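You operate a simulated robot arm through the tools that you are given. There is no shell and no other tool. Be economical: measure what you need, move in short steps, check, and stop when the job is done.

The job below is to be done with a simulated robot arm. You get a single attempt, and the scene is never put back.

JOB
Put the red battery away and wipe the crust off the charger's contacts.
Fine: the charger stays unplugged; battery in its own slot, tin shut; teal cloth back.

The check looks at the end state, three seconds after you hand in, the way a careful person would. Anything else that was tipped, shoved, dropped, spilled or broken makes it a failure. Flat cloth is picked up by pressing the open fingertips on it (5 to 10 N) and closing them slowly along it; thin cloth reads only 2 to 8 mm in the jaws.

ROBOT AND FRAMES
A 6-joint arm with a two-finger parallel gripper, fixed in place. Base frame: the origin is at the foot of the arm, x ahead of it, y to its left, z up; the work surface is at about z = 880. Lengths are in mm, angles in rad, forces in N, time in s.
With the tool pointing down near the work surface it reaches from about 360 to 760 mm from the base axis. Its first joint turns from -1.152 to 1.152 rad. Payload 2.45 kg.
Tool frame: the origin (TCP) lies between the finger pads and is the grasp point; the fingertips stand 24 mm ahead of it; z points along the fingers, y is the line along which they close. Largest opening 68 mm; finger width 17, thickness 10; the body of the gripper, 40 by 70 mm, starts 41 mm behind the TCP.
Orientation is told as [roll, pitch, yaw] about the base's x, y, z axes, in that order, counted from this pose: with the fingers straight down and closing along the base's y, the tool's x points along the base's -x, its y along +y and its z along -z.

CONTROLS
- The arm moves only by the tool play_rows. Its argument "steps" is a list of rows, each a list of 7 numbers: the turn, a rotation vector about the tool's x, y, z in units of 6 degrees (1.0 is 6 degrees), then the shift along the tool's x, y, z in units of 50 mm (1.0 is 50 mm), then the finger opening in mm, from 0 to 68. In form: [[rx, ry, rz, tx, ty, tz, gripper], ...]. A call has 1 to 10 rows; each row shifts and turns the commanded pose from where the row before left it, along the tool's axes as they then stand. A call with a number of a shift or a turn outside -1 to 1 is refused whole. A row lasts 0.2 s, in which the tool goes at most 50 mm and 0.15 rad; a call with a longer step from one row to the next is refused whole, and so is a gripper value outside its range. Where a pose cannot be reached the arm comes as near as it can. A force on the tool above 40 N (or 10 N above the force at the start of the call, whichever is more), or a blocked arm, ends the call early, and 0.2 s more pass. Each finger travels about 108 mm/s and halts on what it meets, pressing with about 43 N; the grip force reading is that of the motor and also rises with nothing between the fingers. The clock runs only during rows and for 0.2 s after the last one: add rows that do not move to give the fingers time. It gives the time, the measured TCP pose, the force on the tool (base axes), the opening and the grip force at its end, in the units of the frame above (readings bear some noise).
- Cameras (640 x 400 px; columns grow to the right, rows downward): "scene" is fixed at [176.8, 423.5, 1442.4]; the picture's right is [-0.72, -0.69, 0.00], its down [-0.47, 0.49, -0.73] and it looks along [0.51, -0.53, -0.68] (base axes); focal length 258 px, centre (320, 200). "wrist" rides on the gripper at [84, 11, -75] in the tool frame; the picture's right is [-0.13, 0.99, 0.00], its down [-0.60, -0.08, -0.79] and it looks along [-0.79, -0.10, 0.61] (tool axes); focal length 251 px, centre (320, 200). There is no depth. A picture from a camera that has moved, and an enlarged one, comes with that camera's place and axes in the base frame and with its lens. The place of the scene camera against the robot may be out by one fixed shift of up to 18 mm in any direction.
- capture(camera): a new picture of that camera. The clock stands still meanwhile.
- close_up(camera, box): a new picture of the part [left, top, right, bottom] of that camera's present view, enlarged. The clock stands still meanwhile.
- hand_in(): hands the job in; it is judged then, once.

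Go step by step. Nothing tells you positions but the pictures and the camera data: compare them with the known pose of the tool, close in by small moves and look again before you grip or let go. The budget is 120 turns and 76 pictures, counting those below and the enlarged ones. Unless the task says otherwise, let go and move clear before handing in, and close with one line.

The tools are called as name(argument=value, ...) on one line, values as JSON. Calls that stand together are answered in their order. play_rows: Moves the arm, as the interface text tells. Its arguments: {"type":"object","properties":{"steps":{"type":"array"}},"required":["steps"]} The other tools are called the same way: capture (camera) takes a picture; close_up (camera, box) takes an enlarged picture of a part of a camera's view; hand_in () hands the job in.

At the start:

```text
clock: 0.0
tcp_pos: [389.8, 196.3, 1207.8]
tool_rot: [0.001, 0.002, -0.001]
wrist_force: [-0.2, -0.2, 0.6]
grip_width: 67.9
finger_force: 0.1
```

scene: 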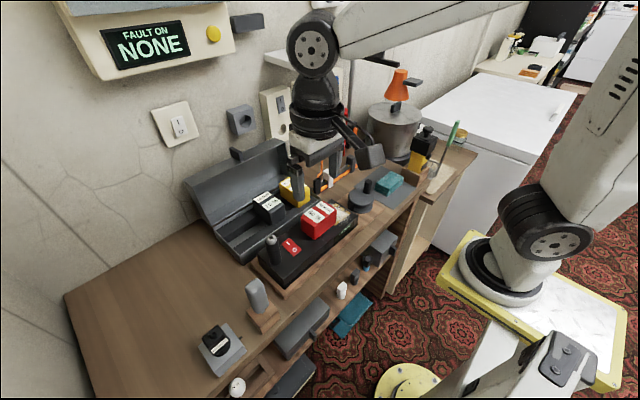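
wrist: 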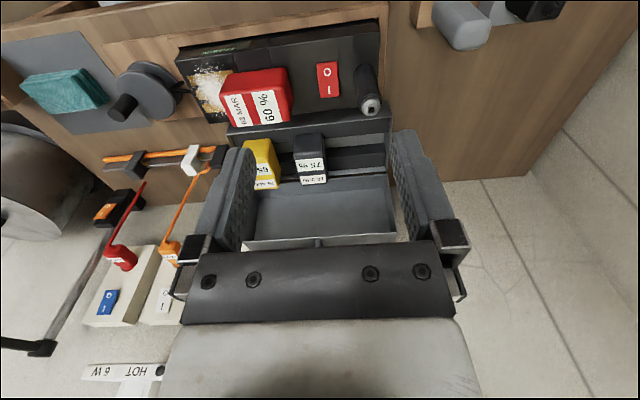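

I see a charger with the red battery on it, crust beside the battery, an open tin behind it holding a yellow and a black battery, and a teal cloth on a grey mat to the right. I'll enlarge the key regions first.

close_up(camera="scene", box=[180, 130, 380, 300])

close_up(camera="scene", box=[300, 60, 480, 230])

close_up(camera="wrist", box=[0, 0, 400, 250])

close_up(camera="scene", box=[180, 220, 420, 400])

```text
2.35 times, centred on (280, 215) of scene
camera zoom: at [176.8, 423.5, 1442.4], right [-0.72, -0.69, 0.0], down [-0.47, 0.49, -0.73], along [0.51, -0.53, -0.68], focal length 608 px, centre (414, 165)
```

zoom: 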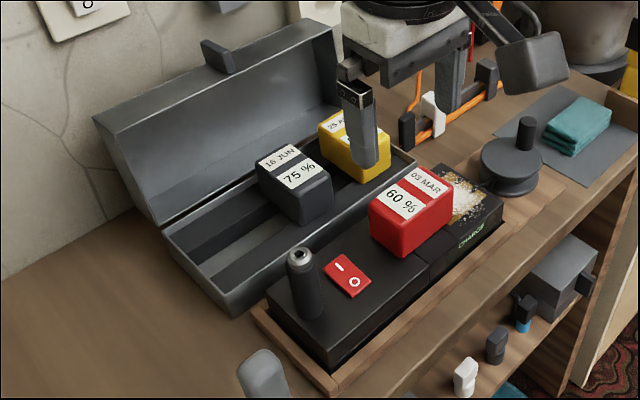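

```text
2.35 times, centred on (390, 145) of scene
camera zoom: at [176.8, 423.5, 1442.4], right [-0.72, -0.69, 0.0], down [-0.47, 0.49, -0.73], along [0.51, -0.53, -0.68], focal length 608 px, centre (155, 329)
```

zoom: 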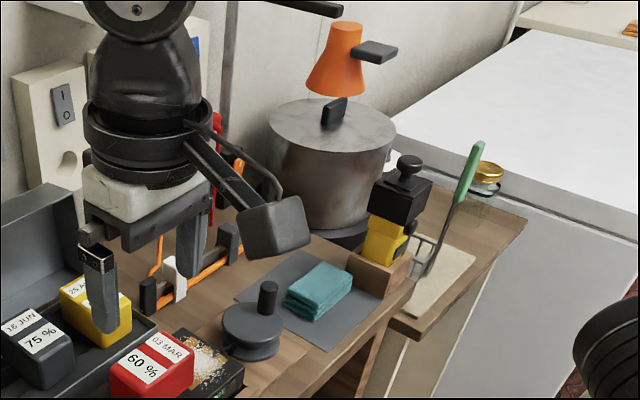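

```text
1.60 times, centred on (200, 125) of wrist
camera zoom: at [305.3, 206.0, 1283.7], right [0.13, 0.99, 0.0], down [0.6, -0.08, 0.79], along [0.79, -0.1, -0.61], focal length 402 px, centre (512, 320)
```

zoom: 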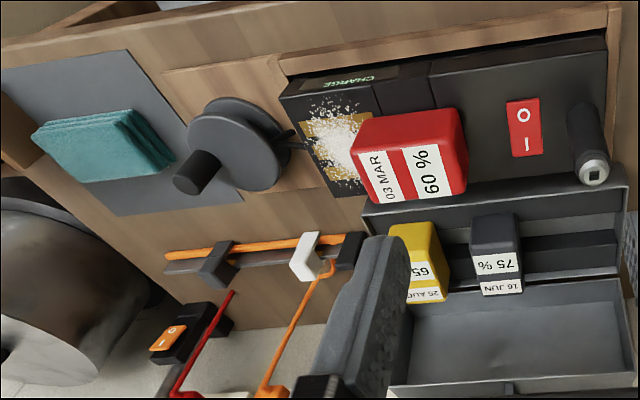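

```text
2.22 times, centred on (300, 310) of scene
camera zoom: at [176.8, 423.5, 1442.4], right [-0.72, -0.69, 0.0], down [-0.47, 0.49, -0.73], along [0.51, -0.53, -0.68], focal length 574 px, centre (364, -44)
```

zoom: 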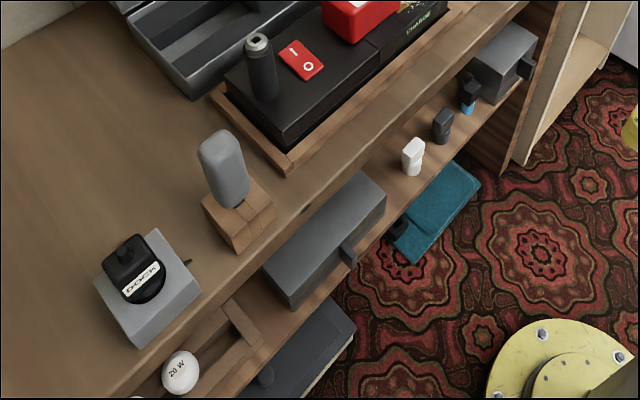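

The battery is near (482, 96), the crust near (480, 17) and the cloth near (469, -228). I'll move sideways at this height to see the tin and charger better.

play_rows(steps=[[0, 0, 0, 0, -0.5, 0, 68], [0, 0, 0, 0, -0.8, 0, 68], [0, 0, 0, 0, -0.5, 0, 68], [0, 0, 0, 0, -0.2, 0, 68], [0, 0, 0, 0, 0, 0, 68]])

capture(camera="wrist")

close_up(camera="scene", box=[180, 120, 380, 245])

```text
clock: 1.2
tcp_pos: [389.8, 95.5, 1207.2]
tool_rot: [0.0, -0.001, 0.001]
wrist_force: [-0.2, -0.2, 1.2]
grip_width: 67.9
finger_force: 0.0
```

```text
69 pictures are left
camera wrist: at [305.5, 105.7, 1282.7], right [0.13, 0.99, 0.0], down [0.6, -0.08, 0.79], along [0.79, -0.1, -0.61], focal length 251 px, centre (320, 200)
```

wrist: 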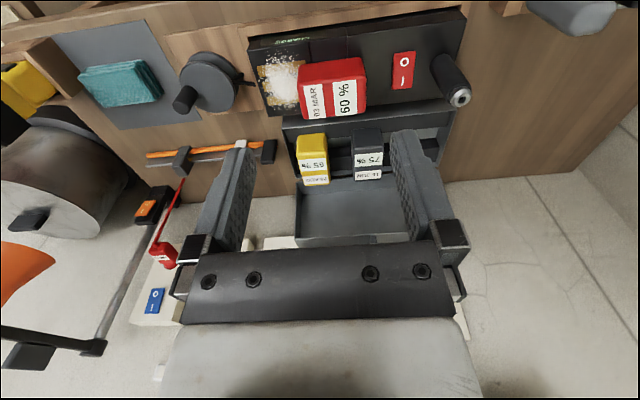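

```text
3.20 times, centred on (280, 182) of scene
camera zoom: at [176.8, 423.5, 1442.4], right [-0.72, -0.69, 0.0], down [-0.47, 0.49, -0.73], along [0.51, -0.53, -0.68], focal length 826 px, centre (448, 256)
```

zoom: 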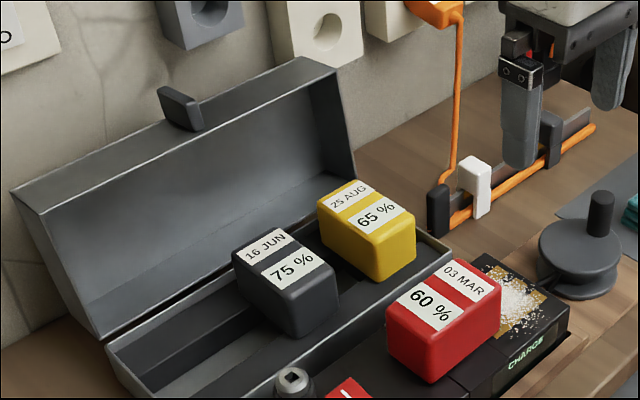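

I need a clear look at the slots in the tin, so I'll shift left a bit and lower.

play_rows(steps=[[0, 0, 0, 0.3, 0.5, 0.3, 68], [0, 0, 0, 0.3, 0.4, 0.4, 68], [0, 0, 0, 0, 0.2, 0.3, 68], [0, 0, 0, 0, 0, 0, 68]])

close_up(camera="wrist", box=[180, 0, 480, 250])

```text
clock: 2.2
tcp_pos: [359.2, 152.3, 1160.7]
tool_rot: [0.0, 0.0, 0.0]
wrist_force: [-0.1, 0.1, -0.3]
grip_width: 68.2
finger_force: 0.1
```

```text
1.60 times, centred on (330, 125) of wrist
camera zoom: at [275.5, 161.0, 1235.2], right [0.13, 0.99, 0.0], down [0.6, -0.08, 0.79], along [0.79, -0.1, -0.61], focal length 402 px, centre (304, 320)
```

zoom: 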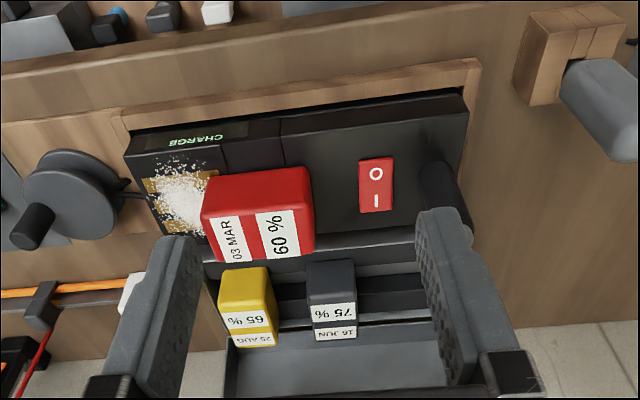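

I'll tilt the camera down over the tin to look at its slots.

play_rows(steps=[[0, 1, 0, -0.3, 0, -0.3, 68], [0, 1, 0, -0.5, 0, -0.3, 68], [0, 1, 0, -0.5, 0, -0.3, 68], [0, 1, 0, -0.3, 0, 0, 68], [0, 0, 0, 0, 0, 0, 68]])

capture(camera="wrist")

```text
clock: 3.4
tcp_pos: [441.7, 150.1, 1191.9]
tool_rot: [0.001, 0.42, -0.001]
wrist_force: [0.5, -0.1, 0.1]
grip_width: 68.0
finger_force: 0.1
```

```text
66 pictures are left
camera wrist: at [396.6, 160.5, 1295.0], right [0.12, 0.99, -0.05], down [0.88, -0.08, 0.48], along [0.47, -0.1, -0.88], focal length 251 px, centre (320, 200)
```

wrist: 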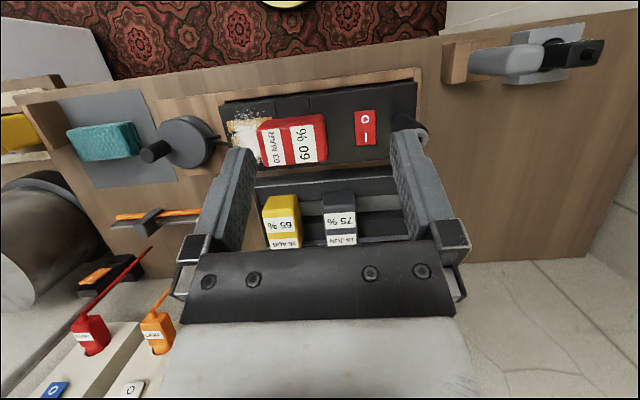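

play_rows(steps=[[0, 0, 0, -0.6, 0, 0, 68], [0, 0, 0, -0.8, 0, 0, 68], [0, 0, 0, -0.6, 0, 0, 68], [0, 0, 0, 0, 0, 0, 68]])

capture(camera="wrist")

```text
clock: 4.4
tcp_pos: [534.4, 148.8, 1150.4]
tool_rot: [0.0, 0.418, -0.001]
wrist_force: [-0.5, -0.1, -0.2]
grip_width: 68.2
finger_force: 0.1
```

```text
65 pictures are left
camera wrist: at [487.5, 159.3, 1253.2], right [0.12, 0.99, -0.05], down [0.87, -0.08, 0.48], along [0.47, -0.1, -0.88], focal length 251 px, centre (320, 200)
```

wrist: 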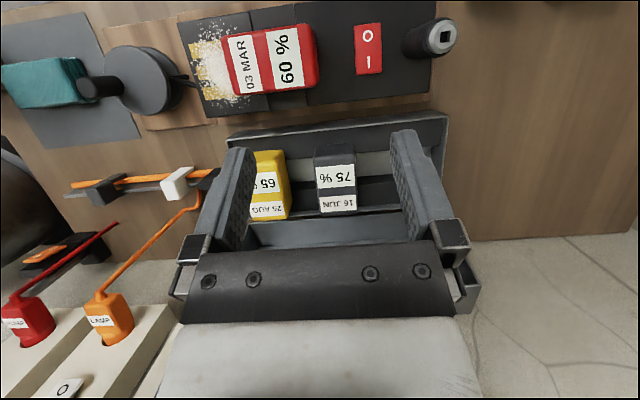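

close_up(camera="wrist", box=[220, 100, 470, 256])

close_up(camera="wrist", box=[160, 0, 480, 200])

close_up(camera="scene", box=[180, 160, 310, 270])

```text
2.56 times, centred on (345, 178) of wrist
camera zoom: at [487.5, 159.3, 1253.2], right [0.12, 0.99, -0.05], down [0.87, -0.08, 0.48], along [0.47, -0.1, -0.88], focal length 644 px, centre (256, 256)
```

zoom: 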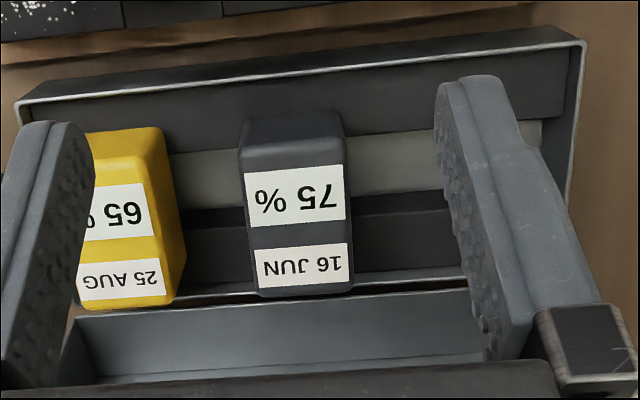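

```text
2.00 times, centred on (320, 100) of wrist
camera zoom: at [487.5, 159.3, 1253.2], right [0.12, 0.99, -0.05], down [0.87, -0.08, 0.48], along [0.47, -0.1, -0.88], focal length 503 px, centre (320, 400)
```

zoom: 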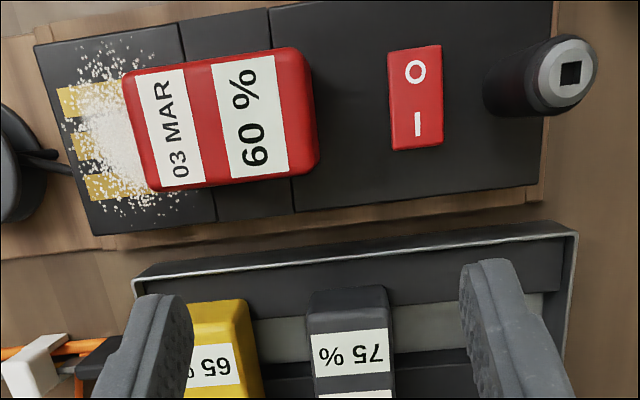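

```text
3.64 times, centred on (245, 215) of scene
camera zoom: at [176.8, 423.5, 1442.4], right [-0.72, -0.69, 0.0], down [-0.47, 0.49, -0.73], along [0.51, -0.53, -0.68], focal length 939 px, centre (593, 146)
```

zoom: 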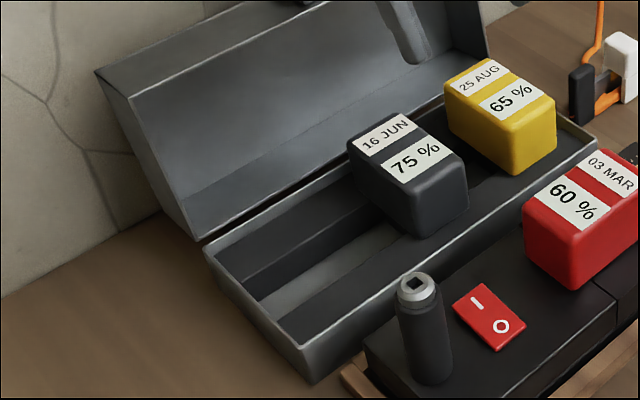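

The tin runs about x 560–681, y 15–288. The yellow and black batteries sit at y≈65 and y≈150, so the free red slot is near (621, 235), with the long axis along x and the date end away from the base. I'll level the tool and turn the yaw by -90° to grip the battery across its width.

play_rows(steps=[[0, -1, 0, 0.2, 0, 0, 68], [0, -1, 0, 0.2, 0, 0, 68], [0, -1, 0, 0.2, 0, 0, 68], [0, -1, 0, 0.2, 0, 0, 68], [0, 0, 1, 0, 0, 0, 68], [0, 0, 1, 0, 0, 0, 68], [0, 0, 1, 0, 0, 0, 68], [0, 0, 1, 0, 0, 0, 68], [0, 0, 1, 0, 0, 0, 68], [0, 0, 1, 0, 0, 0, 68]])

play_rows(steps=[[0, 0, 1, 0, 0, 0, 68], [0, 0, 1, 0, 0, 0, 68], [0, 0, 1, 0, 0, 0, 68], [0, 0, 1, 0, 0, 0, 68], [0, 0, 1, 0, 0, 0, 68], [0, 0, 1, 0, 0, 0, 68], [0, 0, 1, 0, 0, 0, 68], [0, 0, 1, 0, 0, 0, 68], [0, 0, 1, 0, 0, 0, 68], [0, 0, 0, 0, 0, 0, 68]])

capture(camera="wrist")

```text
clock: 6.6
tcp_pos: [495.5, 151.3, 1159.1]
tool_rot: [0.001, 0.0, -0.63]
wrist_force: [0.4, 0.0, -0.5]
grip_width: 67.8
finger_force: 0.1
```

```text
clock: 8.8
tcp_pos: [496.4, 152.2, 1158.7]
tool_rot: [0.0, -0.001, -1.571]
wrist_force: [0.1, 0.9, -0.1]
grip_width: 68.0
finger_force: 0.1
```

```text
61 pictures are left
camera wrist: at [507.0, 234.1, 1235.4], right [0.99, -0.13, 0.0], down [-0.08, -0.6, 0.79], along [-0.1, -0.79, -0.61], focal length 251 px, centre (320, 200)
```

wrist: 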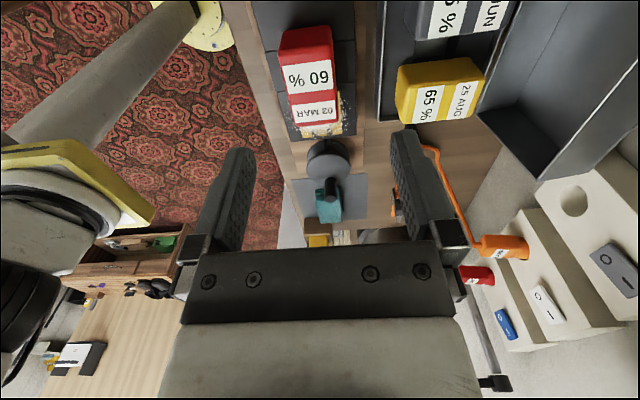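

The red battery is about 53 mm wide, centred near (480, 98) with its top near z 985. I'll move above it and check.

play_rows(steps=[[0, 0, 0, -0.5, -0.16, 0, 68], [0, 0, 0, -0.58, -0.16, 0.5, 68], [0, 0, 0, 0, 0, 0.8, 68], [0, 0, 0, 0, 0, 0.6, 68], [0, 0, 0, 0, 0, 0, 68]])

capture(camera="wrist")

close_up(camera="scene", box=[240, 130, 400, 270])

```text
clock: 10.0
tcp_pos: [480.7, 96.4, 1062.9]
tool_rot: [0.001, 0.0, -1.57]
wrist_force: [0.0, 0.6, 0.1]
grip_width: 68.1
finger_force: 0.0
```

```text
60 pictures are left
camera wrist: at [491.1, 178.3, 1138.8], right [0.99, -0.13, 0.0], down [-0.08, -0.6, 0.79], along [-0.1, -0.79, -0.61], focal length 251 px, centre (320, 200)
```

wrist: 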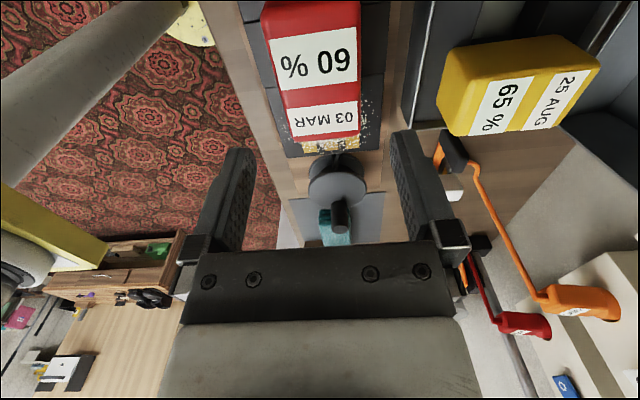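

```text
2.86 times, centred on (320, 200) of scene
camera zoom: at [176.8, 423.5, 1442.4], right [-0.72, -0.69, 0.0], down [-0.47, 0.49, -0.73], along [0.51, -0.53, -0.68], focal length 738 px, centre (320, 200)
```

zoom: 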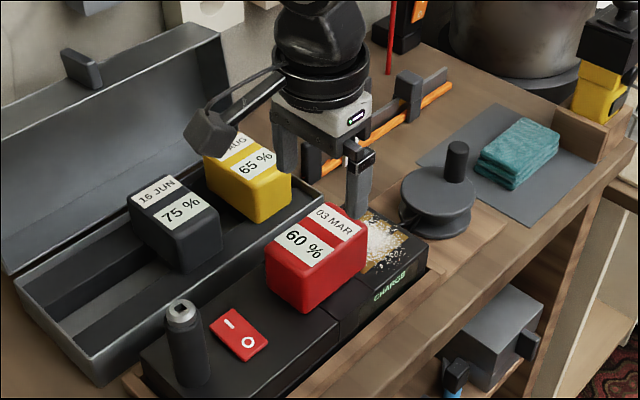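

Aligned to within a couple of mm (battery centre x≈479, tool 480.7). I'll go down to TCP z≈962 in small steps, with the force as a check.

play_rows(steps=[[0, 0, 0, 0, -0.03, 0.5, 68], [0, 0, 0, 0, 0, 0.6, 68], [0, 0, 0, 0, 0, 0.4, 68], [0, 0, 0, 0, 0, 0.2, 68], [0, 0, 0, 0, 0, 0.2, 68], [0, 0, 0, 0, 0, 0, 68]])

close_up(camera="scene", box=[240, 130, 400, 270])

capture(camera="wrist")

```text
clock: 11.4
tcp_pos: [477.1, 97.7, 968.5]
tool_rot: [0.0, 0.001, -1.57]
wrist_force: [-0.2, 0.6, 0.1]
grip_width: 68.1
finger_force: 0.0
```

```text
2.86 times, centred on (320, 200) of scene
camera zoom: at [176.8, 423.5, 1442.4], right [-0.72, -0.69, 0.0], down [-0.47, 0.49, -0.73], along [0.51, -0.53, -0.68], focal length 738 px, centre (320, 200)
```

zoom: 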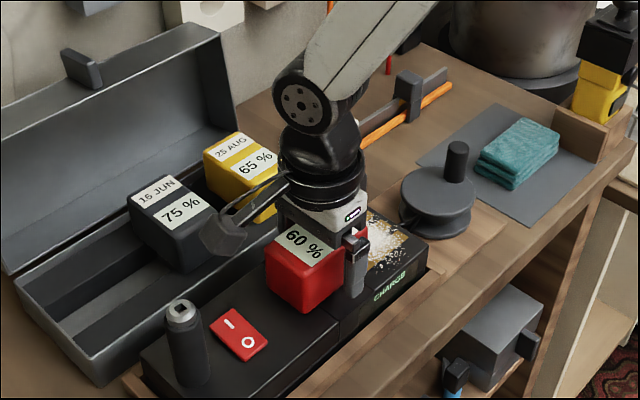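

```text
57 pictures are left
camera wrist: at [488.8, 180.1, 1044.8], right [0.99, -0.13, 0.0], down [-0.08, -0.6, 0.79], along [-0.1, -0.79, -0.61], focal length 251 px, centre (320, 200)
```

wrist: 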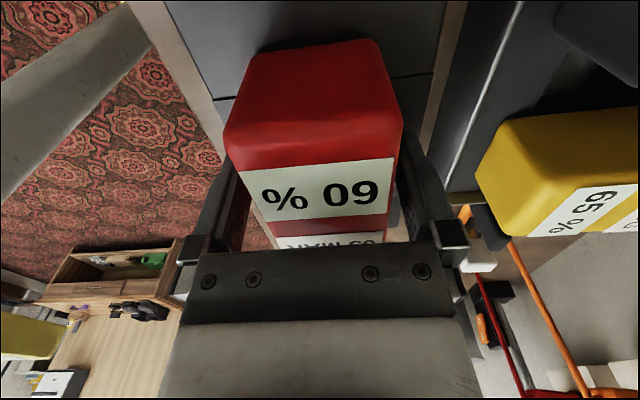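

The battery spans about x 455–506, y 57–135, with the charger surface near z 925. I'll centre by +3 mm, lower slightly and close.

play_rows(steps=[[0, 0, 0, -0.03, 0.06, 0.08, 68], [0, 0, 0, 0, 0, 0.08, 68], [0, 0, 0, 0, 0, 0, 60], [0, 0, 0, 0, 0, 0, 55], [0, 0, 0, 0, 0, 0, 50], [0, 0, 0, 0, 0, 0, 46], [0, 0, 0, 0, 0, 0, 46]])

```text
clock: 13.0
tcp_pos: [480.5, 95.2, 961.7]
tool_rot: [-0.001, 0.0, -1.57]
wrist_force: [-0.1, -1.1, -0.5]
grip_width: 51.7
finger_force: 43.2
```

Gripped at 51.7 mm. Lifting straight up now.

play_rows(steps=[[0, 0, 0, 0, 0, -0.1, 44], [0, 0, 0, 0, 0, -0.3, 44], [0, 0, 0, 0, 0, -0.6, 44], [0, 0, 0, 0, 0, -0.8, 44], [0, 0, 0, 0, 0, -0.8, 44], [0, 0, 0, 0, 0, -0.4, 44], [0, 0, 0, 0, 0, 0, 44]])

capture(camera="wrist")

close_up(camera="scene", box=[200, 110, 400, 270])

```text
clock: 14.6
tcp_pos: [481.5, 95.3, 1110.6]
tool_rot: [0.0, -0.001, -1.572]
wrist_force: [0.6, 0.5, -3.3]
grip_width: 51.5
finger_force: 42.6
```

```text
56 pictures are left
camera wrist: at [492.8, 178.3, 1186.7], right [0.99, -0.13, 0.0], down [-0.08, -0.6, 0.79], along [-0.1, -0.79, -0.61], focal length 251 px, centre (320, 200)
```

wrist: 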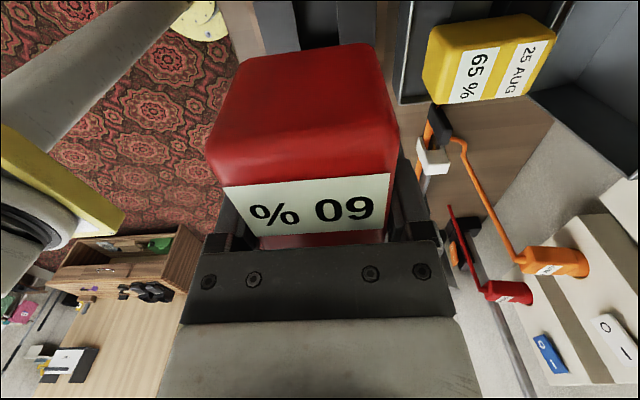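

```text
2.50 times, centred on (300, 190) of scene
camera zoom: at [176.8, 423.5, 1442.4], right [-0.72, -0.69, 0.0], down [-0.47, 0.49, -0.73], along [0.51, -0.53, -0.68], focal length 646 px, centre (370, 225)
```

zoom: 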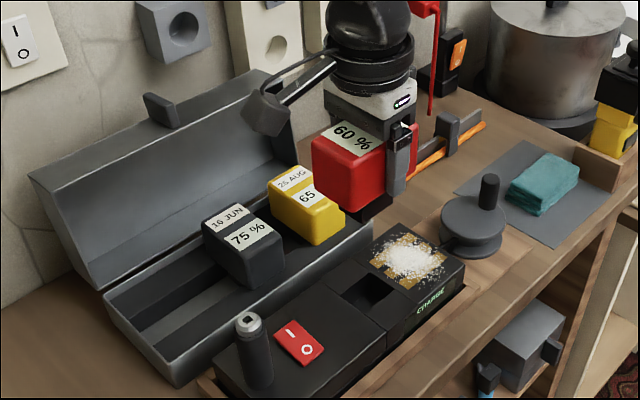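

The battery came free, and there is a recess in the charger under it, so something may stick out below the battery. I'll look closely at that and at the tin's channel.

close_up(camera="scene", box=[300, 140, 380, 210])

close_up(camera="scene", box=[210, 180, 400, 280])

```text
5.71 times, centred on (340, 175) of scene
camera zoom: at [176.8, 423.5, 1442.4], right [-0.72, -0.69, 0.0], down [-0.47, 0.49, -0.73], along [0.51, -0.53, -0.68], focal length 1476 px, centre (206, 343)
```

zoom: 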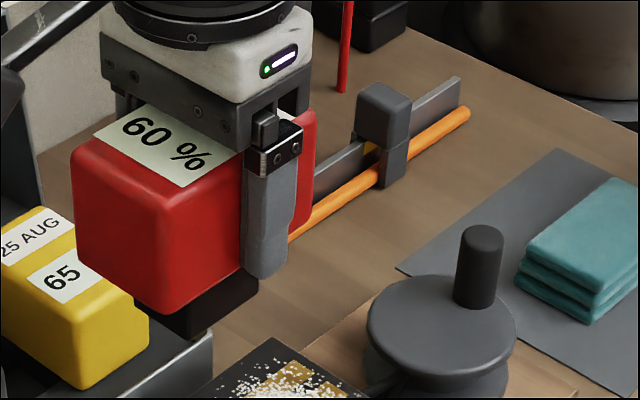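

```text
3.37 times, centred on (305, 230) of scene
camera zoom: at [176.8, 423.5, 1442.4], right [-0.72, -0.69, 0.0], down [-0.47, 0.49, -0.73], along [0.51, -0.53, -0.68], focal length 870 px, centre (370, 99)
```

zoom: 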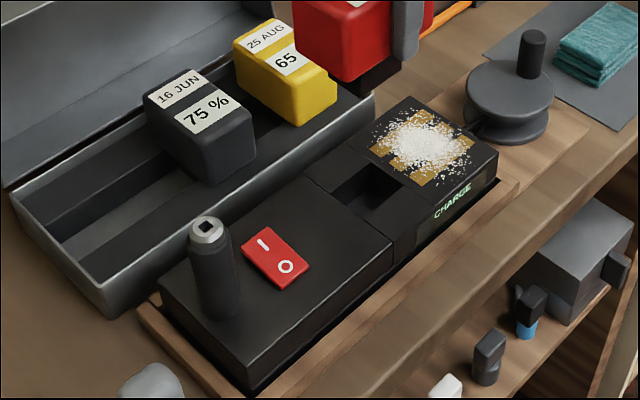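

The battery has a black foot that fits the channel between the tin's rails. The neighbours' labels are centred at x≈628 with tops at z≈969 and a pitch of about 94 mm (y≈55, 149), so the red slot is about (628, 243). I'll turn it back to yaw 0 and move over.

play_rows(steps=[[0, 0, -1, 0, 0, -0.2, 44], [0, 0, -1, 0, 0, -0.2, 44], [0, 0, -1, 0, 0, 0, 44], [0, 0, -1, 0, 0, 0, 44], [0, 0, -1, 0, 0, 0, 44], [0, 0, -1, 0, 0, 0, 44], [0, 0, -1, 0, 0, 0, 44], [0, 0, -1, 0, 0, 0, 44], [0, 0, -1, 0, 0, 0, 44], [0, 0, -1, 0, 0, 0, 44]])

play_rows(steps=[[0, 0, -1, 0, 0, 0, 44], [0, 0, -1, 0, 0, 0, 44], [0, 0, -1, 0, 0, 0, 44], [0, 0, -1, 0, 0, 0, 44], [0, 0, -1, 0, 0, 0, 44], [0, 0, 0, -0.5, 0.5, 0, 44], [0, 0, 0, -0.5, 0.6, 0, 44], [0, 0, 0, -0.6, 0.7, 0, 44], [0, 0, 0, -0.6, 0.7, 0, 44], [0, 0, 0, 0, 0, 0, 44]])

capture(camera="wrist")

close_up(camera="scene", box=[180, 110, 340, 270])

```text
clock: 16.8
tcp_pos: [481.4, 96.1, 1131.5]
tool_rot: [-0.002, 0.0, -0.522]
wrist_force: [0.4, -0.1, -3.1]
grip_width: 51.9
finger_force: 42.6
```

```text
clock: 19.0
tcp_pos: [590.3, 220.6, 1130.7]
tool_rot: [0.002, -0.001, -0.001]
wrist_force: [-0.1, -0.5, -3.7]
grip_width: 52.0
finger_force: 42.9
```

```text
52 pictures are left
camera wrist: at [506.1, 230.8, 1206.5], right [0.13, 0.99, 0.0], down [0.6, -0.08, 0.79], along [0.79, -0.1, -0.61], focal length 251 px, centre (320, 200)
```

wrist: 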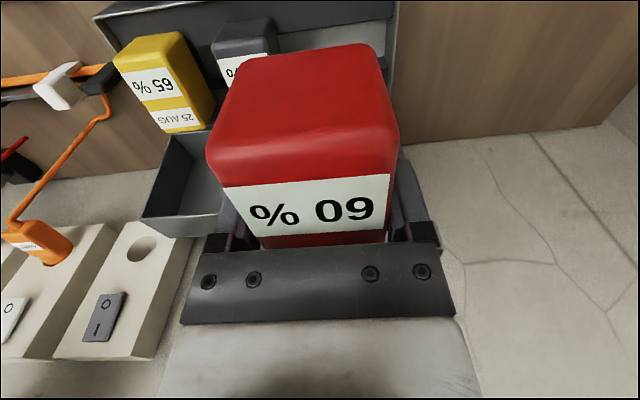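

```text
2.50 times, centred on (260, 190) of scene
camera zoom: at [176.8, 423.5, 1442.4], right [-0.72, -0.69, 0.0], down [-0.47, 0.49, -0.73], along [0.51, -0.53, -0.68], focal length 646 px, centre (470, 225)
```

zoom: 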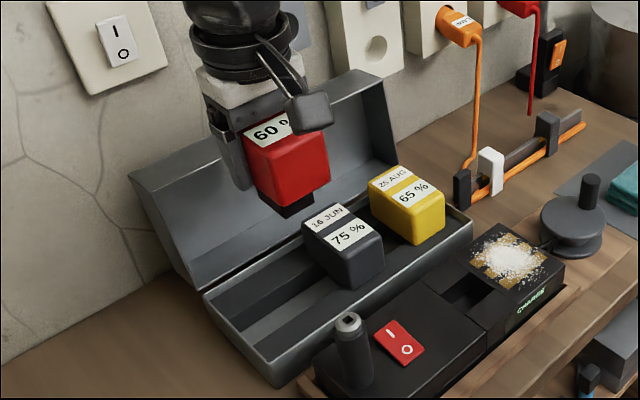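

All of this agrees: the target for the TCP is about (629, 241). I'll go there and lower partway.

play_rows(steps=[[0, 0, 0, -0.4, 0.2, 0, 44], [0, 0, 0, -0.38, 0.21, 0.2, 44], [0, 0, 0, 0, 0, 0.6, 44], [0, 0, 0, 0, 0, 0.8, 44], [0, 0, 0, 0, 0, 0.6, 44], [0, 0, 0, 0, 0, 0.3, 44], [0, 0, 0, 0, 0, 0, 44]])

capture(camera="wrist")

close_up(camera="scene", box=[180, 150, 320, 260])

```text
clock: 20.6
tcp_pos: [629.8, 241.5, 1005.4]
tool_rot: [0.0, -0.001, 0.001]
wrist_force: [-0.1, 0.4, -3.3]
grip_width: 51.5
finger_force: 42.6
```

```text
50 pictures are left
camera wrist: at [545.5, 251.0, 1082.6], right [0.13, 0.99, 0.0], down [0.6, -0.08, 0.79], along [0.79, -0.1, -0.61], focal length 251 px, centre (320, 200)
```

wrist: 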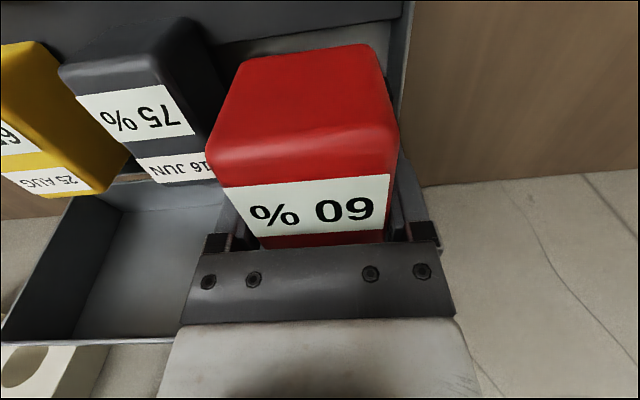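

```text
3.64 times, centred on (250, 205) of scene
camera zoom: at [176.8, 423.5, 1442.4], right [-0.72, -0.69, 0.0], down [-0.47, 0.49, -0.73], along [0.51, -0.53, -0.68], focal length 939 px, centre (574, 182)
```

zoom: 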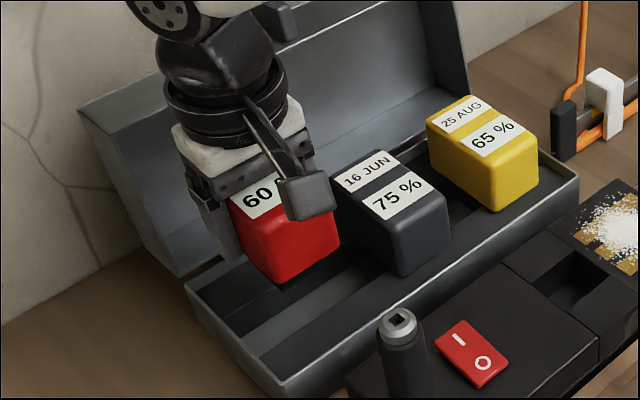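

Looks lined up in a row with the other two. I'll lower it slowly, watching the force.

play_rows(steps=[[0, 0, 0, 0, 0, 0.3, 44], [0, 0, 0, 0, 0, 0.3, 44], [0, 0, 0, 0, 0, 0.2, 44], [0, 0, 0, 0, 0, 0.1, 44], [0, 0, 0, 0, 0, 0.1, 44], [0, 0, 0, 0, 0, 0.1, 44], [0, 0, 0, 0, 0, 0, 44]])

capture(camera="wrist")

close_up(camera="scene", box=[180, 150, 320, 260])

```text
clock: 22.2
tcp_pos: [631.2, 240.3, 950.8]
tool_rot: [0.001, -0.003, -0.001]
wrist_force: [0.5, 0.2, -2.2]
grip_width: 51.8
finger_force: 42.7
```

```text
48 pictures are left
camera wrist: at [546.1, 250.1, 1026.8], right [0.13, 0.99, 0.0], down [0.6, -0.08, 0.79], along [0.79, -0.1, -0.61], focal length 251 px, centre (320, 200)
```

wrist: 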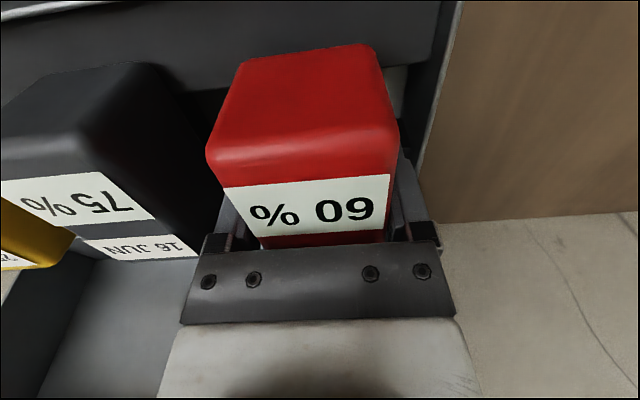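

```text
3.64 times, centred on (250, 205) of scene
camera zoom: at [176.8, 423.5, 1442.4], right [-0.72, -0.69, 0.0], down [-0.47, 0.49, -0.73], along [0.51, -0.53, -0.68], focal length 939 px, centre (574, 182)
```

zoom: 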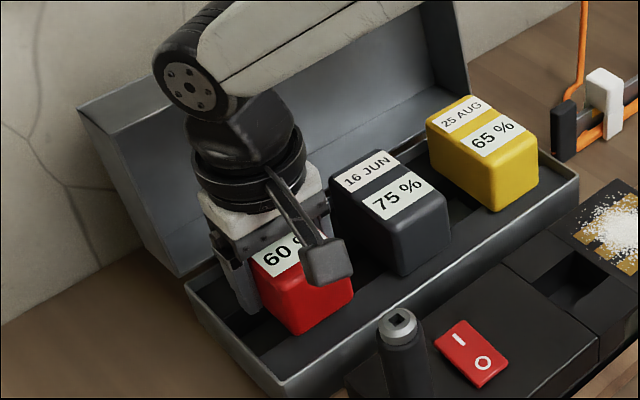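

play_rows(steps=[[0, 0, 0, 0.02, 0, 0.06, 44], [0, 0, 0, 0.02, 0, 0.06, 44], [0, 0, 0, 0, 0, 0.06, 44], [0, 0, 0, 0, 0, 0, 44]])

```text
clock: 23.2
tcp_pos: [629.0, 242.5, 942.8]
tool_rot: [-0.001, -0.001, 0.0]
wrist_force: [-0.8, 0.7, -2.6]
grip_width: 51.9
finger_force: 43.2
```

play_rows(steps=[[0, 0, 0, 0, 0, 0.05, 44], [0, 0, 0, 0, 0, 0.05, 44], [0, 0, 0, 0, 0, 0, 44]])

close_up(camera="scene", box=[180, 150, 320, 260])

```text
clock: 24.0
tcp_pos: [628.9, 241.7, 939.2]
tool_rot: [0.002, -0.003, 0.0]
wrist_force: [-5.9, -4.0, 18.0]
grip_width: 51.9
finger_force: 43.3
```

```text
3.64 times, centred on (250, 205) of scene
camera zoom: at [176.3, 423.3, 1442.6], right [-0.72, -0.69, 0.0], down [-0.47, 0.49, -0.73], along [0.51, -0.53, -0.68], focal length 939 px, centre (574, 182)
```

zoom: 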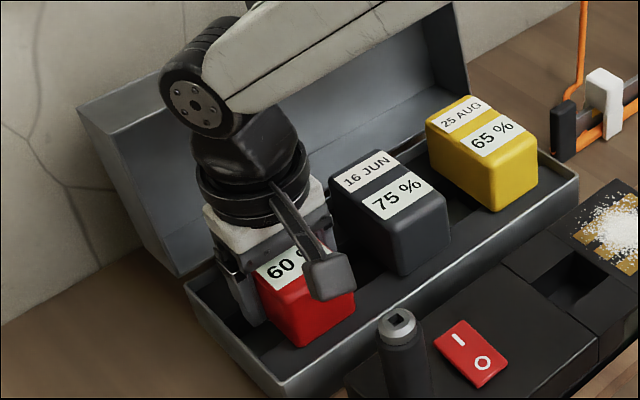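

Contact came at z≈939, right where the seated height should be. I'll relieve the press slightly, open to 64 and rise.

play_rows(steps=[[0, 0, 0, 0, 0, -0.03, 48], [0, 0, 0, 0, 0, 0, 56], [0, 0, 0, 0, 0, 0, 64], [0, 0, 0, 0, 0, -0.1, 66], [0, 0, 0, 0, 0, -0.4, 66], [0, 0, 0, 0, 0, -0.8, 66], [0, 0, 0, 0, 0, -0.8, 66], [0, 0, 0, 0.6, 0, -0.6, 66], [0, 0, 0, 0.8, 0, 0, 66], [0, 0, 0, 0, 0, 0, 66]])

capture(camera="wrist")

close_up(camera="scene", box=[180, 120, 340, 260])

```text
clock: 26.2
tcp_pos: [556.8, 239.1, 1073.8]
tool_rot: [0.0, 0.0, -0.002]
wrist_force: [0.1, -0.6, 0.0]
grip_width: 65.9
finger_force: 0.1
```

```text
45 pictures are left
camera wrist: at [473.8, 249.7, 1149.3], right [0.13, 0.99, 0.0], down [0.6, -0.08, 0.79], along [0.79, -0.1, -0.61], focal length 251 px, centre (320, 200)
```

wrist: 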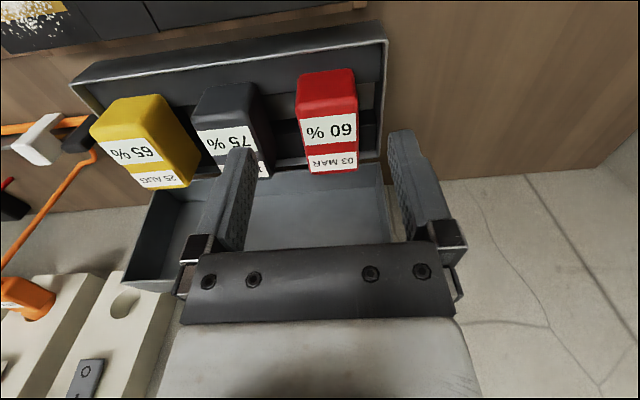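

```text
2.86 times, centred on (260, 190) of scene
camera zoom: at [176.7, 423.5, 1442.4], right [-0.72, -0.69, 0.0], down [-0.47, 0.49, -0.73], along [0.51, -0.53, -0.68], focal length 738 px, centre (491, 229)
```

zoom: 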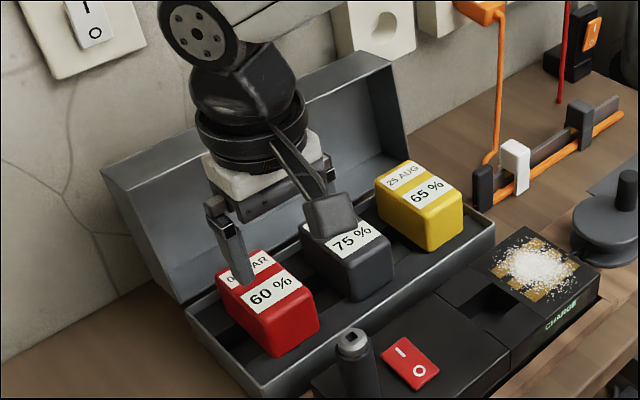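

The red battery is seated in line with the other two. Next is the lid: I'll pull back and tilt the camera up to see the lid and its tab.

play_rows(steps=[[0, 0, 0, 0.5, -0.6, -0.5, 66], [0, -1, 0, 0.7, -0.8, -0.5, 66], [0, -1, 0, 0.7, -0.4, -0.5, 66], [0, -1, 0, 0.5, 0, 0, 66], [0, -1, 0, 0, 0, 0, 66], [0, -1, 0, 0, 0, 0, 66], [0, 0, 0, 0, 0, 0, 66]])

capture(camera="wrist")

capture(camera="scene")

```text
refused: row 2 steps farther than a row can; nothing moved
```

```text
43 pictures are left
camera wrist: at [473.8, 249.7, 1149.3], right [0.13, 0.99, 0.0], down [0.6, -0.08, 0.79], along [0.79, -0.1, -0.61], focal length 251 px, centre (320, 200)
```

wrist: 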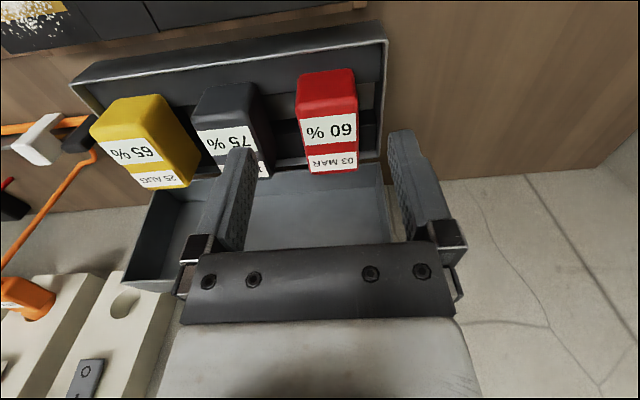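

```text
42 pictures are left
```

scene: 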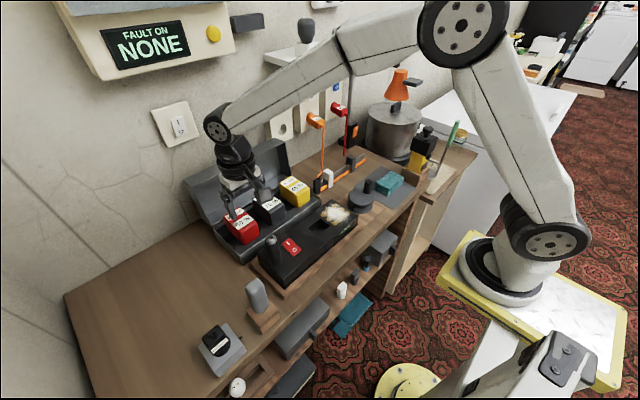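

The move was refused because one step was too long. I'll repeat it with shorter steps and avoid batching pictures with a risky move.

play_rows(steps=[[0, 0, 0, 0.5, -0.5, -0.5, 66], [0, 0, 0, 0.6, -0.6, -0.4, 66], [0, 0, 0, 0.6, -0.6, -0.3, 66], [0, -1, 0, 0.6, 0, 0, 66], [0, -1, 0, 0, 0, 0, 66], [0, -1, 0, 0, 0, 0, 66], [0, -1, 0, 0, 0, 0, 66], [0, -1, 0, 0, 0, 0, 66], [0, 0, 0, 0, 0, 0, 66]])

capture(camera="wrist")

close_up(camera="scene", box=[170, 120, 330, 260])

```text
clock: 28.2
tcp_pos: [442.8, 155.4, 1134.1]
tool_rot: [-0.001, -0.525, 0.001]
wrist_force: [0.7, -0.7, 0.4]
grip_width: 66.1
finger_force: 0.1
```

```text
41 pictures are left
camera wrist: at [332.8, 165.9, 1157.3], right [0.11, 0.99, 0.07], down [0.13, -0.08, 0.99], along [0.99, -0.1, -0.13], focal length 251 px, centre (320, 200)
```

wrist: 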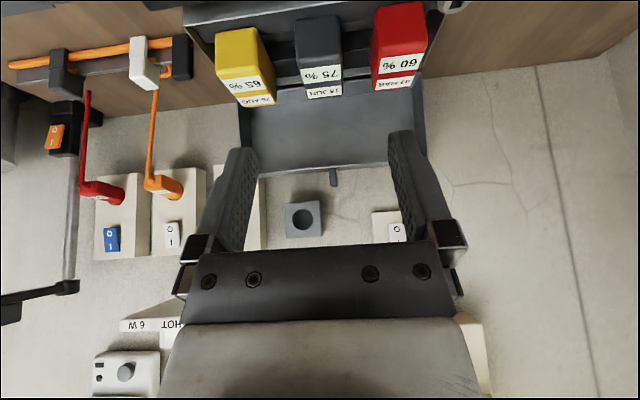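

```text
2.86 times, centred on (250, 190) of scene
camera zoom: at [176.7, 423.5, 1442.4], right [-0.72, -0.69, 0.0], down [-0.47, 0.49, -0.73], along [0.51, -0.53, -0.68], focal length 738 px, centre (520, 229)
```

zoom: 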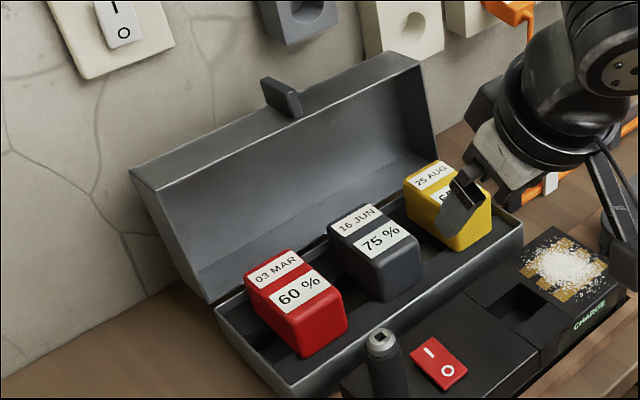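

The tab is a thin fin (about 12 mm along y) on the lid near (717, 150, z 1060–1085), so I can pinch it with yaw 0. I'll level the tool and close in for a look.

play_rows(steps=[[0, 1, 0, 0, 0, 0, 66], [0, 1, 0, 0, 0, 0, 66], [0, 1, 0, 0, 0, 0, 66], [0, 1, 0, 0, 0, 0, 66], [0, 1, 0, 0, 0, 0, 66], [0, 0, 0, -0.6, 0, -0.3, 66], [0, 0, 0, -0.8, -0.1, -0.2, 66], [0, 0, 0, -0.8, 0, 0, 66], [0, 0, 0, -0.6, 0, 0, 66], [0, 0, 0, 0, 0, 0, 66]])

capture(camera="wrist")

close_up(camera="scene", box=[170, 100, 330, 240])

```text
clock: 30.4
tcp_pos: [581.8, 151.5, 1156.9]
tool_rot: [-0.001, 0.0, 0.0]
wrist_force: [-0.2, 0.0, -0.4]
grip_width: 66.1
finger_force: 0.1
```

```text
39 pictures are left
camera wrist: at [498.5, 161.2, 1233.2], right [0.13, 0.99, 0.0], down [0.6, -0.08, 0.79], along [0.79, -0.1, -0.61], focal length 251 px, centre (320, 200)
```

wrist: 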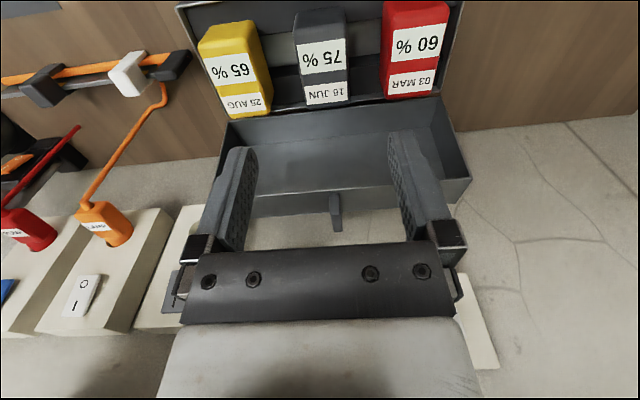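

```text
2.86 times, centred on (250, 170) of scene
camera zoom: at [176.8, 423.5, 1442.4], right [-0.72, -0.69, 0.0], down [-0.47, 0.49, -0.73], along [0.51, -0.53, -0.68], focal length 738 px, centre (520, 286)
```

zoom: 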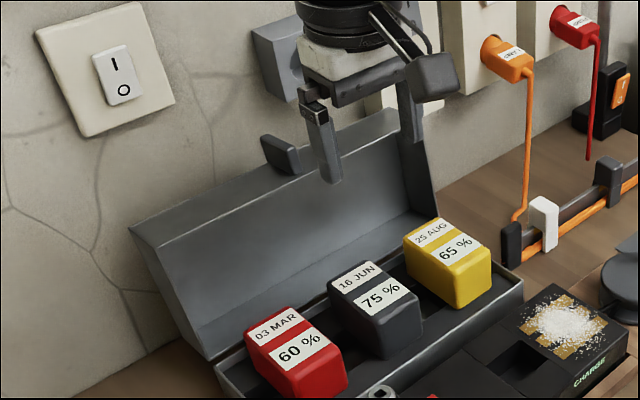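

close_up(camera="wrist", box=[240, 150, 400, 250])

close_up(camera="scene", box=[220, 130, 280, 170])

```text
4.00 times, centred on (320, 200) of wrist
camera zoom: at [498.5, 161.2, 1233.2], right [0.13, 0.99, 0.0], down [0.6, -0.08, 0.79], along [0.79, -0.1, -0.61], focal length 1006 px, centre (320, 200)
```

zoom: 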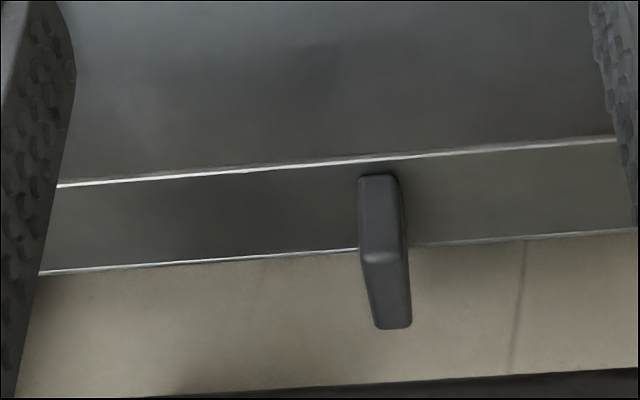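

```text
10.00 times, centred on (250, 150) of scene
camera zoom: at [176.8, 423.5, 1442.4], right [-0.72, -0.69, 0.0], down [-0.47, 0.49, -0.73], along [0.51, -0.53, -0.68], focal length 2582 px, centre (1020, 700)
```

zoom: 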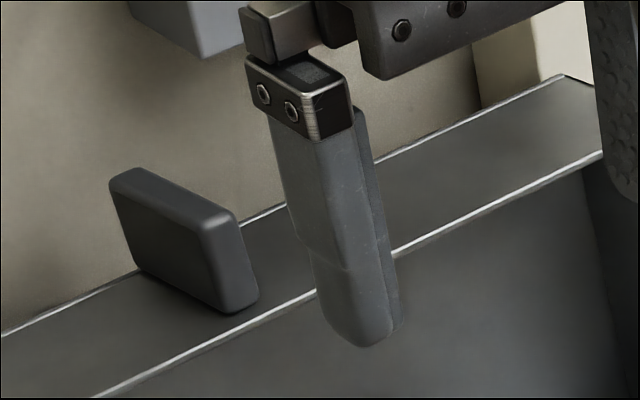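

Geometry is clear now: the fin runs x≈712–760, is about 26 mm tall and sits at y≈149. The lid leans about 8° back, with its hinge near (687, 930). I'll move over the front part of the fin.

play_rows(steps=[[0, 0, 0, -0.6, 0, 0.1, 60], [0, 0, 0, -0.8, -0.02, 0.2, 60], [0, 0, 0, -0.8, -0.02, 0.2, 60], [0, 0, 0, -0.6, 0, 0.1, 60], [0, 0, 0, 0, 0, 0, 60]])

capture(camera="wrist")

close_up(camera="scene", box=[200, 110, 320, 190])

```text
clock: 31.6
tcp_pos: [708.5, 149.4, 1130.2]
tool_rot: [-0.002, 0.008, 0.001]
wrist_force: [0.8, 0.7, -0.6]
grip_width: 60.0
finger_force: 0.0
```

```text
35 pictures are left
camera wrist: at [626.2, 158.2, 1207.2], right [0.13, 0.99, 0.0], down [0.61, -0.07, 0.79], along [0.78, -0.1, -0.62], focal length 251 px, centre (320, 200)
```

wrist: 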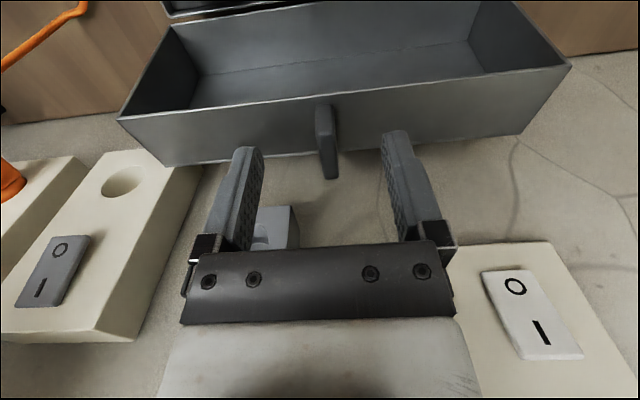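

```text
5.00 times, centred on (260, 150) of scene
camera zoom: at [164.3, 421.2, 1444.6], right [-0.72, -0.69, -0.01], down [-0.47, 0.49, -0.73], along [0.51, -0.52, -0.68], focal length 1291 px, centre (620, 450)
```

zoom: 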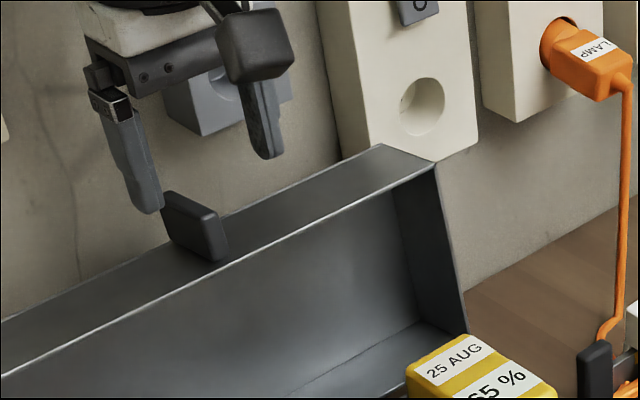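

The arm is at its reach limit when pointing straight down. I'll tilt the fingers forward by 24° to gain reach, which also suits the lid's swing.

play_rows(steps=[[0, -1, 0, 0.2, 0, -0.2, 60], [0, -1, 0, 0.2, 0, -0.1, 60], [0, -1, 0, 0, 0, 0, 60], [0, -1, 0, 0, 0, 0, 60], [0, 0, 0, 0, 0, 0, 60]])

```text
clock: 32.8
tcp_pos: [702.1, 148.0, 1142.8]
tool_rot: [-0.001, -0.42, -0.001]
wrist_force: [-0.4, 0.5, 1.0]
grip_width: 59.9
finger_force: 0.1
```

play_rows(steps=[[0, 0, 0, 0.1, 0.02, 0.3, 60], [0, 0, 0, 0.1, 0, 0.4, 60], [0, 0, 0, 0, 0, 0, 60]])

capture(camera="wrist")

close_up(camera="scene", box=[200, 110, 320, 190])

```text
clock: 33.6
tcp_pos: [707.8, 150.5, 1106.4]
tool_rot: [-0.001, -0.418, 0.0]
wrist_force: [-0.5, 0.8, -0.1]
grip_width: 60.0
finger_force: 0.0
```

```text
33 pictures are left
camera wrist: at [600.7, 160.5, 1141.1], right [0.12, 0.99, 0.05], down [0.23, -0.08, 0.97], along [0.97, -0.1, -0.24], focal length 251 px, centre (320, 200)
```

wrist: 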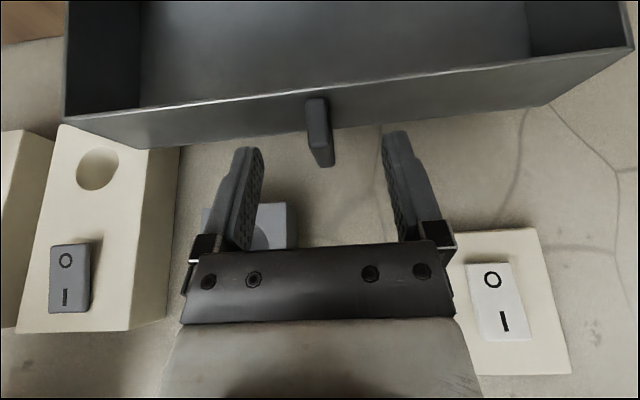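

```text
5.00 times, centred on (260, 150) of scene
camera zoom: at [176.8, 423.5, 1442.4], right [-0.72, -0.69, 0.0], down [-0.47, 0.49, -0.73], along [0.51, -0.53, -0.68], focal length 1291 px, centre (620, 450)
```

zoom: 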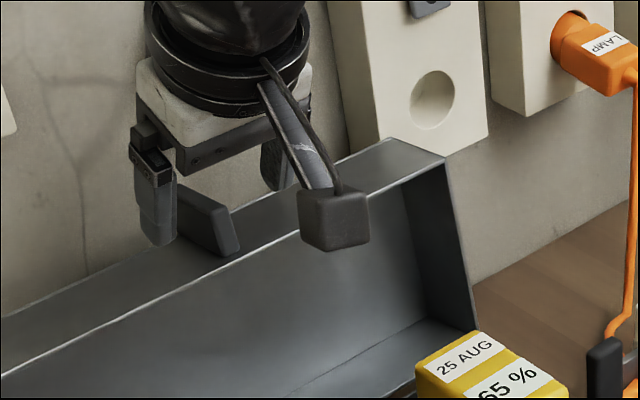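

The estimates hold (lid edge at 705, 1062; fin y≈150). I'll go in the last 20 mm and pinch the fin.

play_rows(steps=[[0, 0, 0, 0.04, 0, 0.2, 60], [0, 0, 0, 0, 0, 0.18, 60], [0, 0, 0, 0, 0, 0, 45], [0, 0, 0, 0, 0, 0, 30], [0, 0, 0, 0, 0, 0, 20], [0, 0, 0, 0, 0, 0, 8], [0, 0, 0, 0, 0, 0, 8]])

```text
clock: 35.2
tcp_pos: [714.6, 149.8, 1089.3]
tool_rot: [0.001, -0.419, 0.0]
wrist_force: [0.7, 1.2, 0.3]
grip_width: 11.9
finger_force: 32.2
```

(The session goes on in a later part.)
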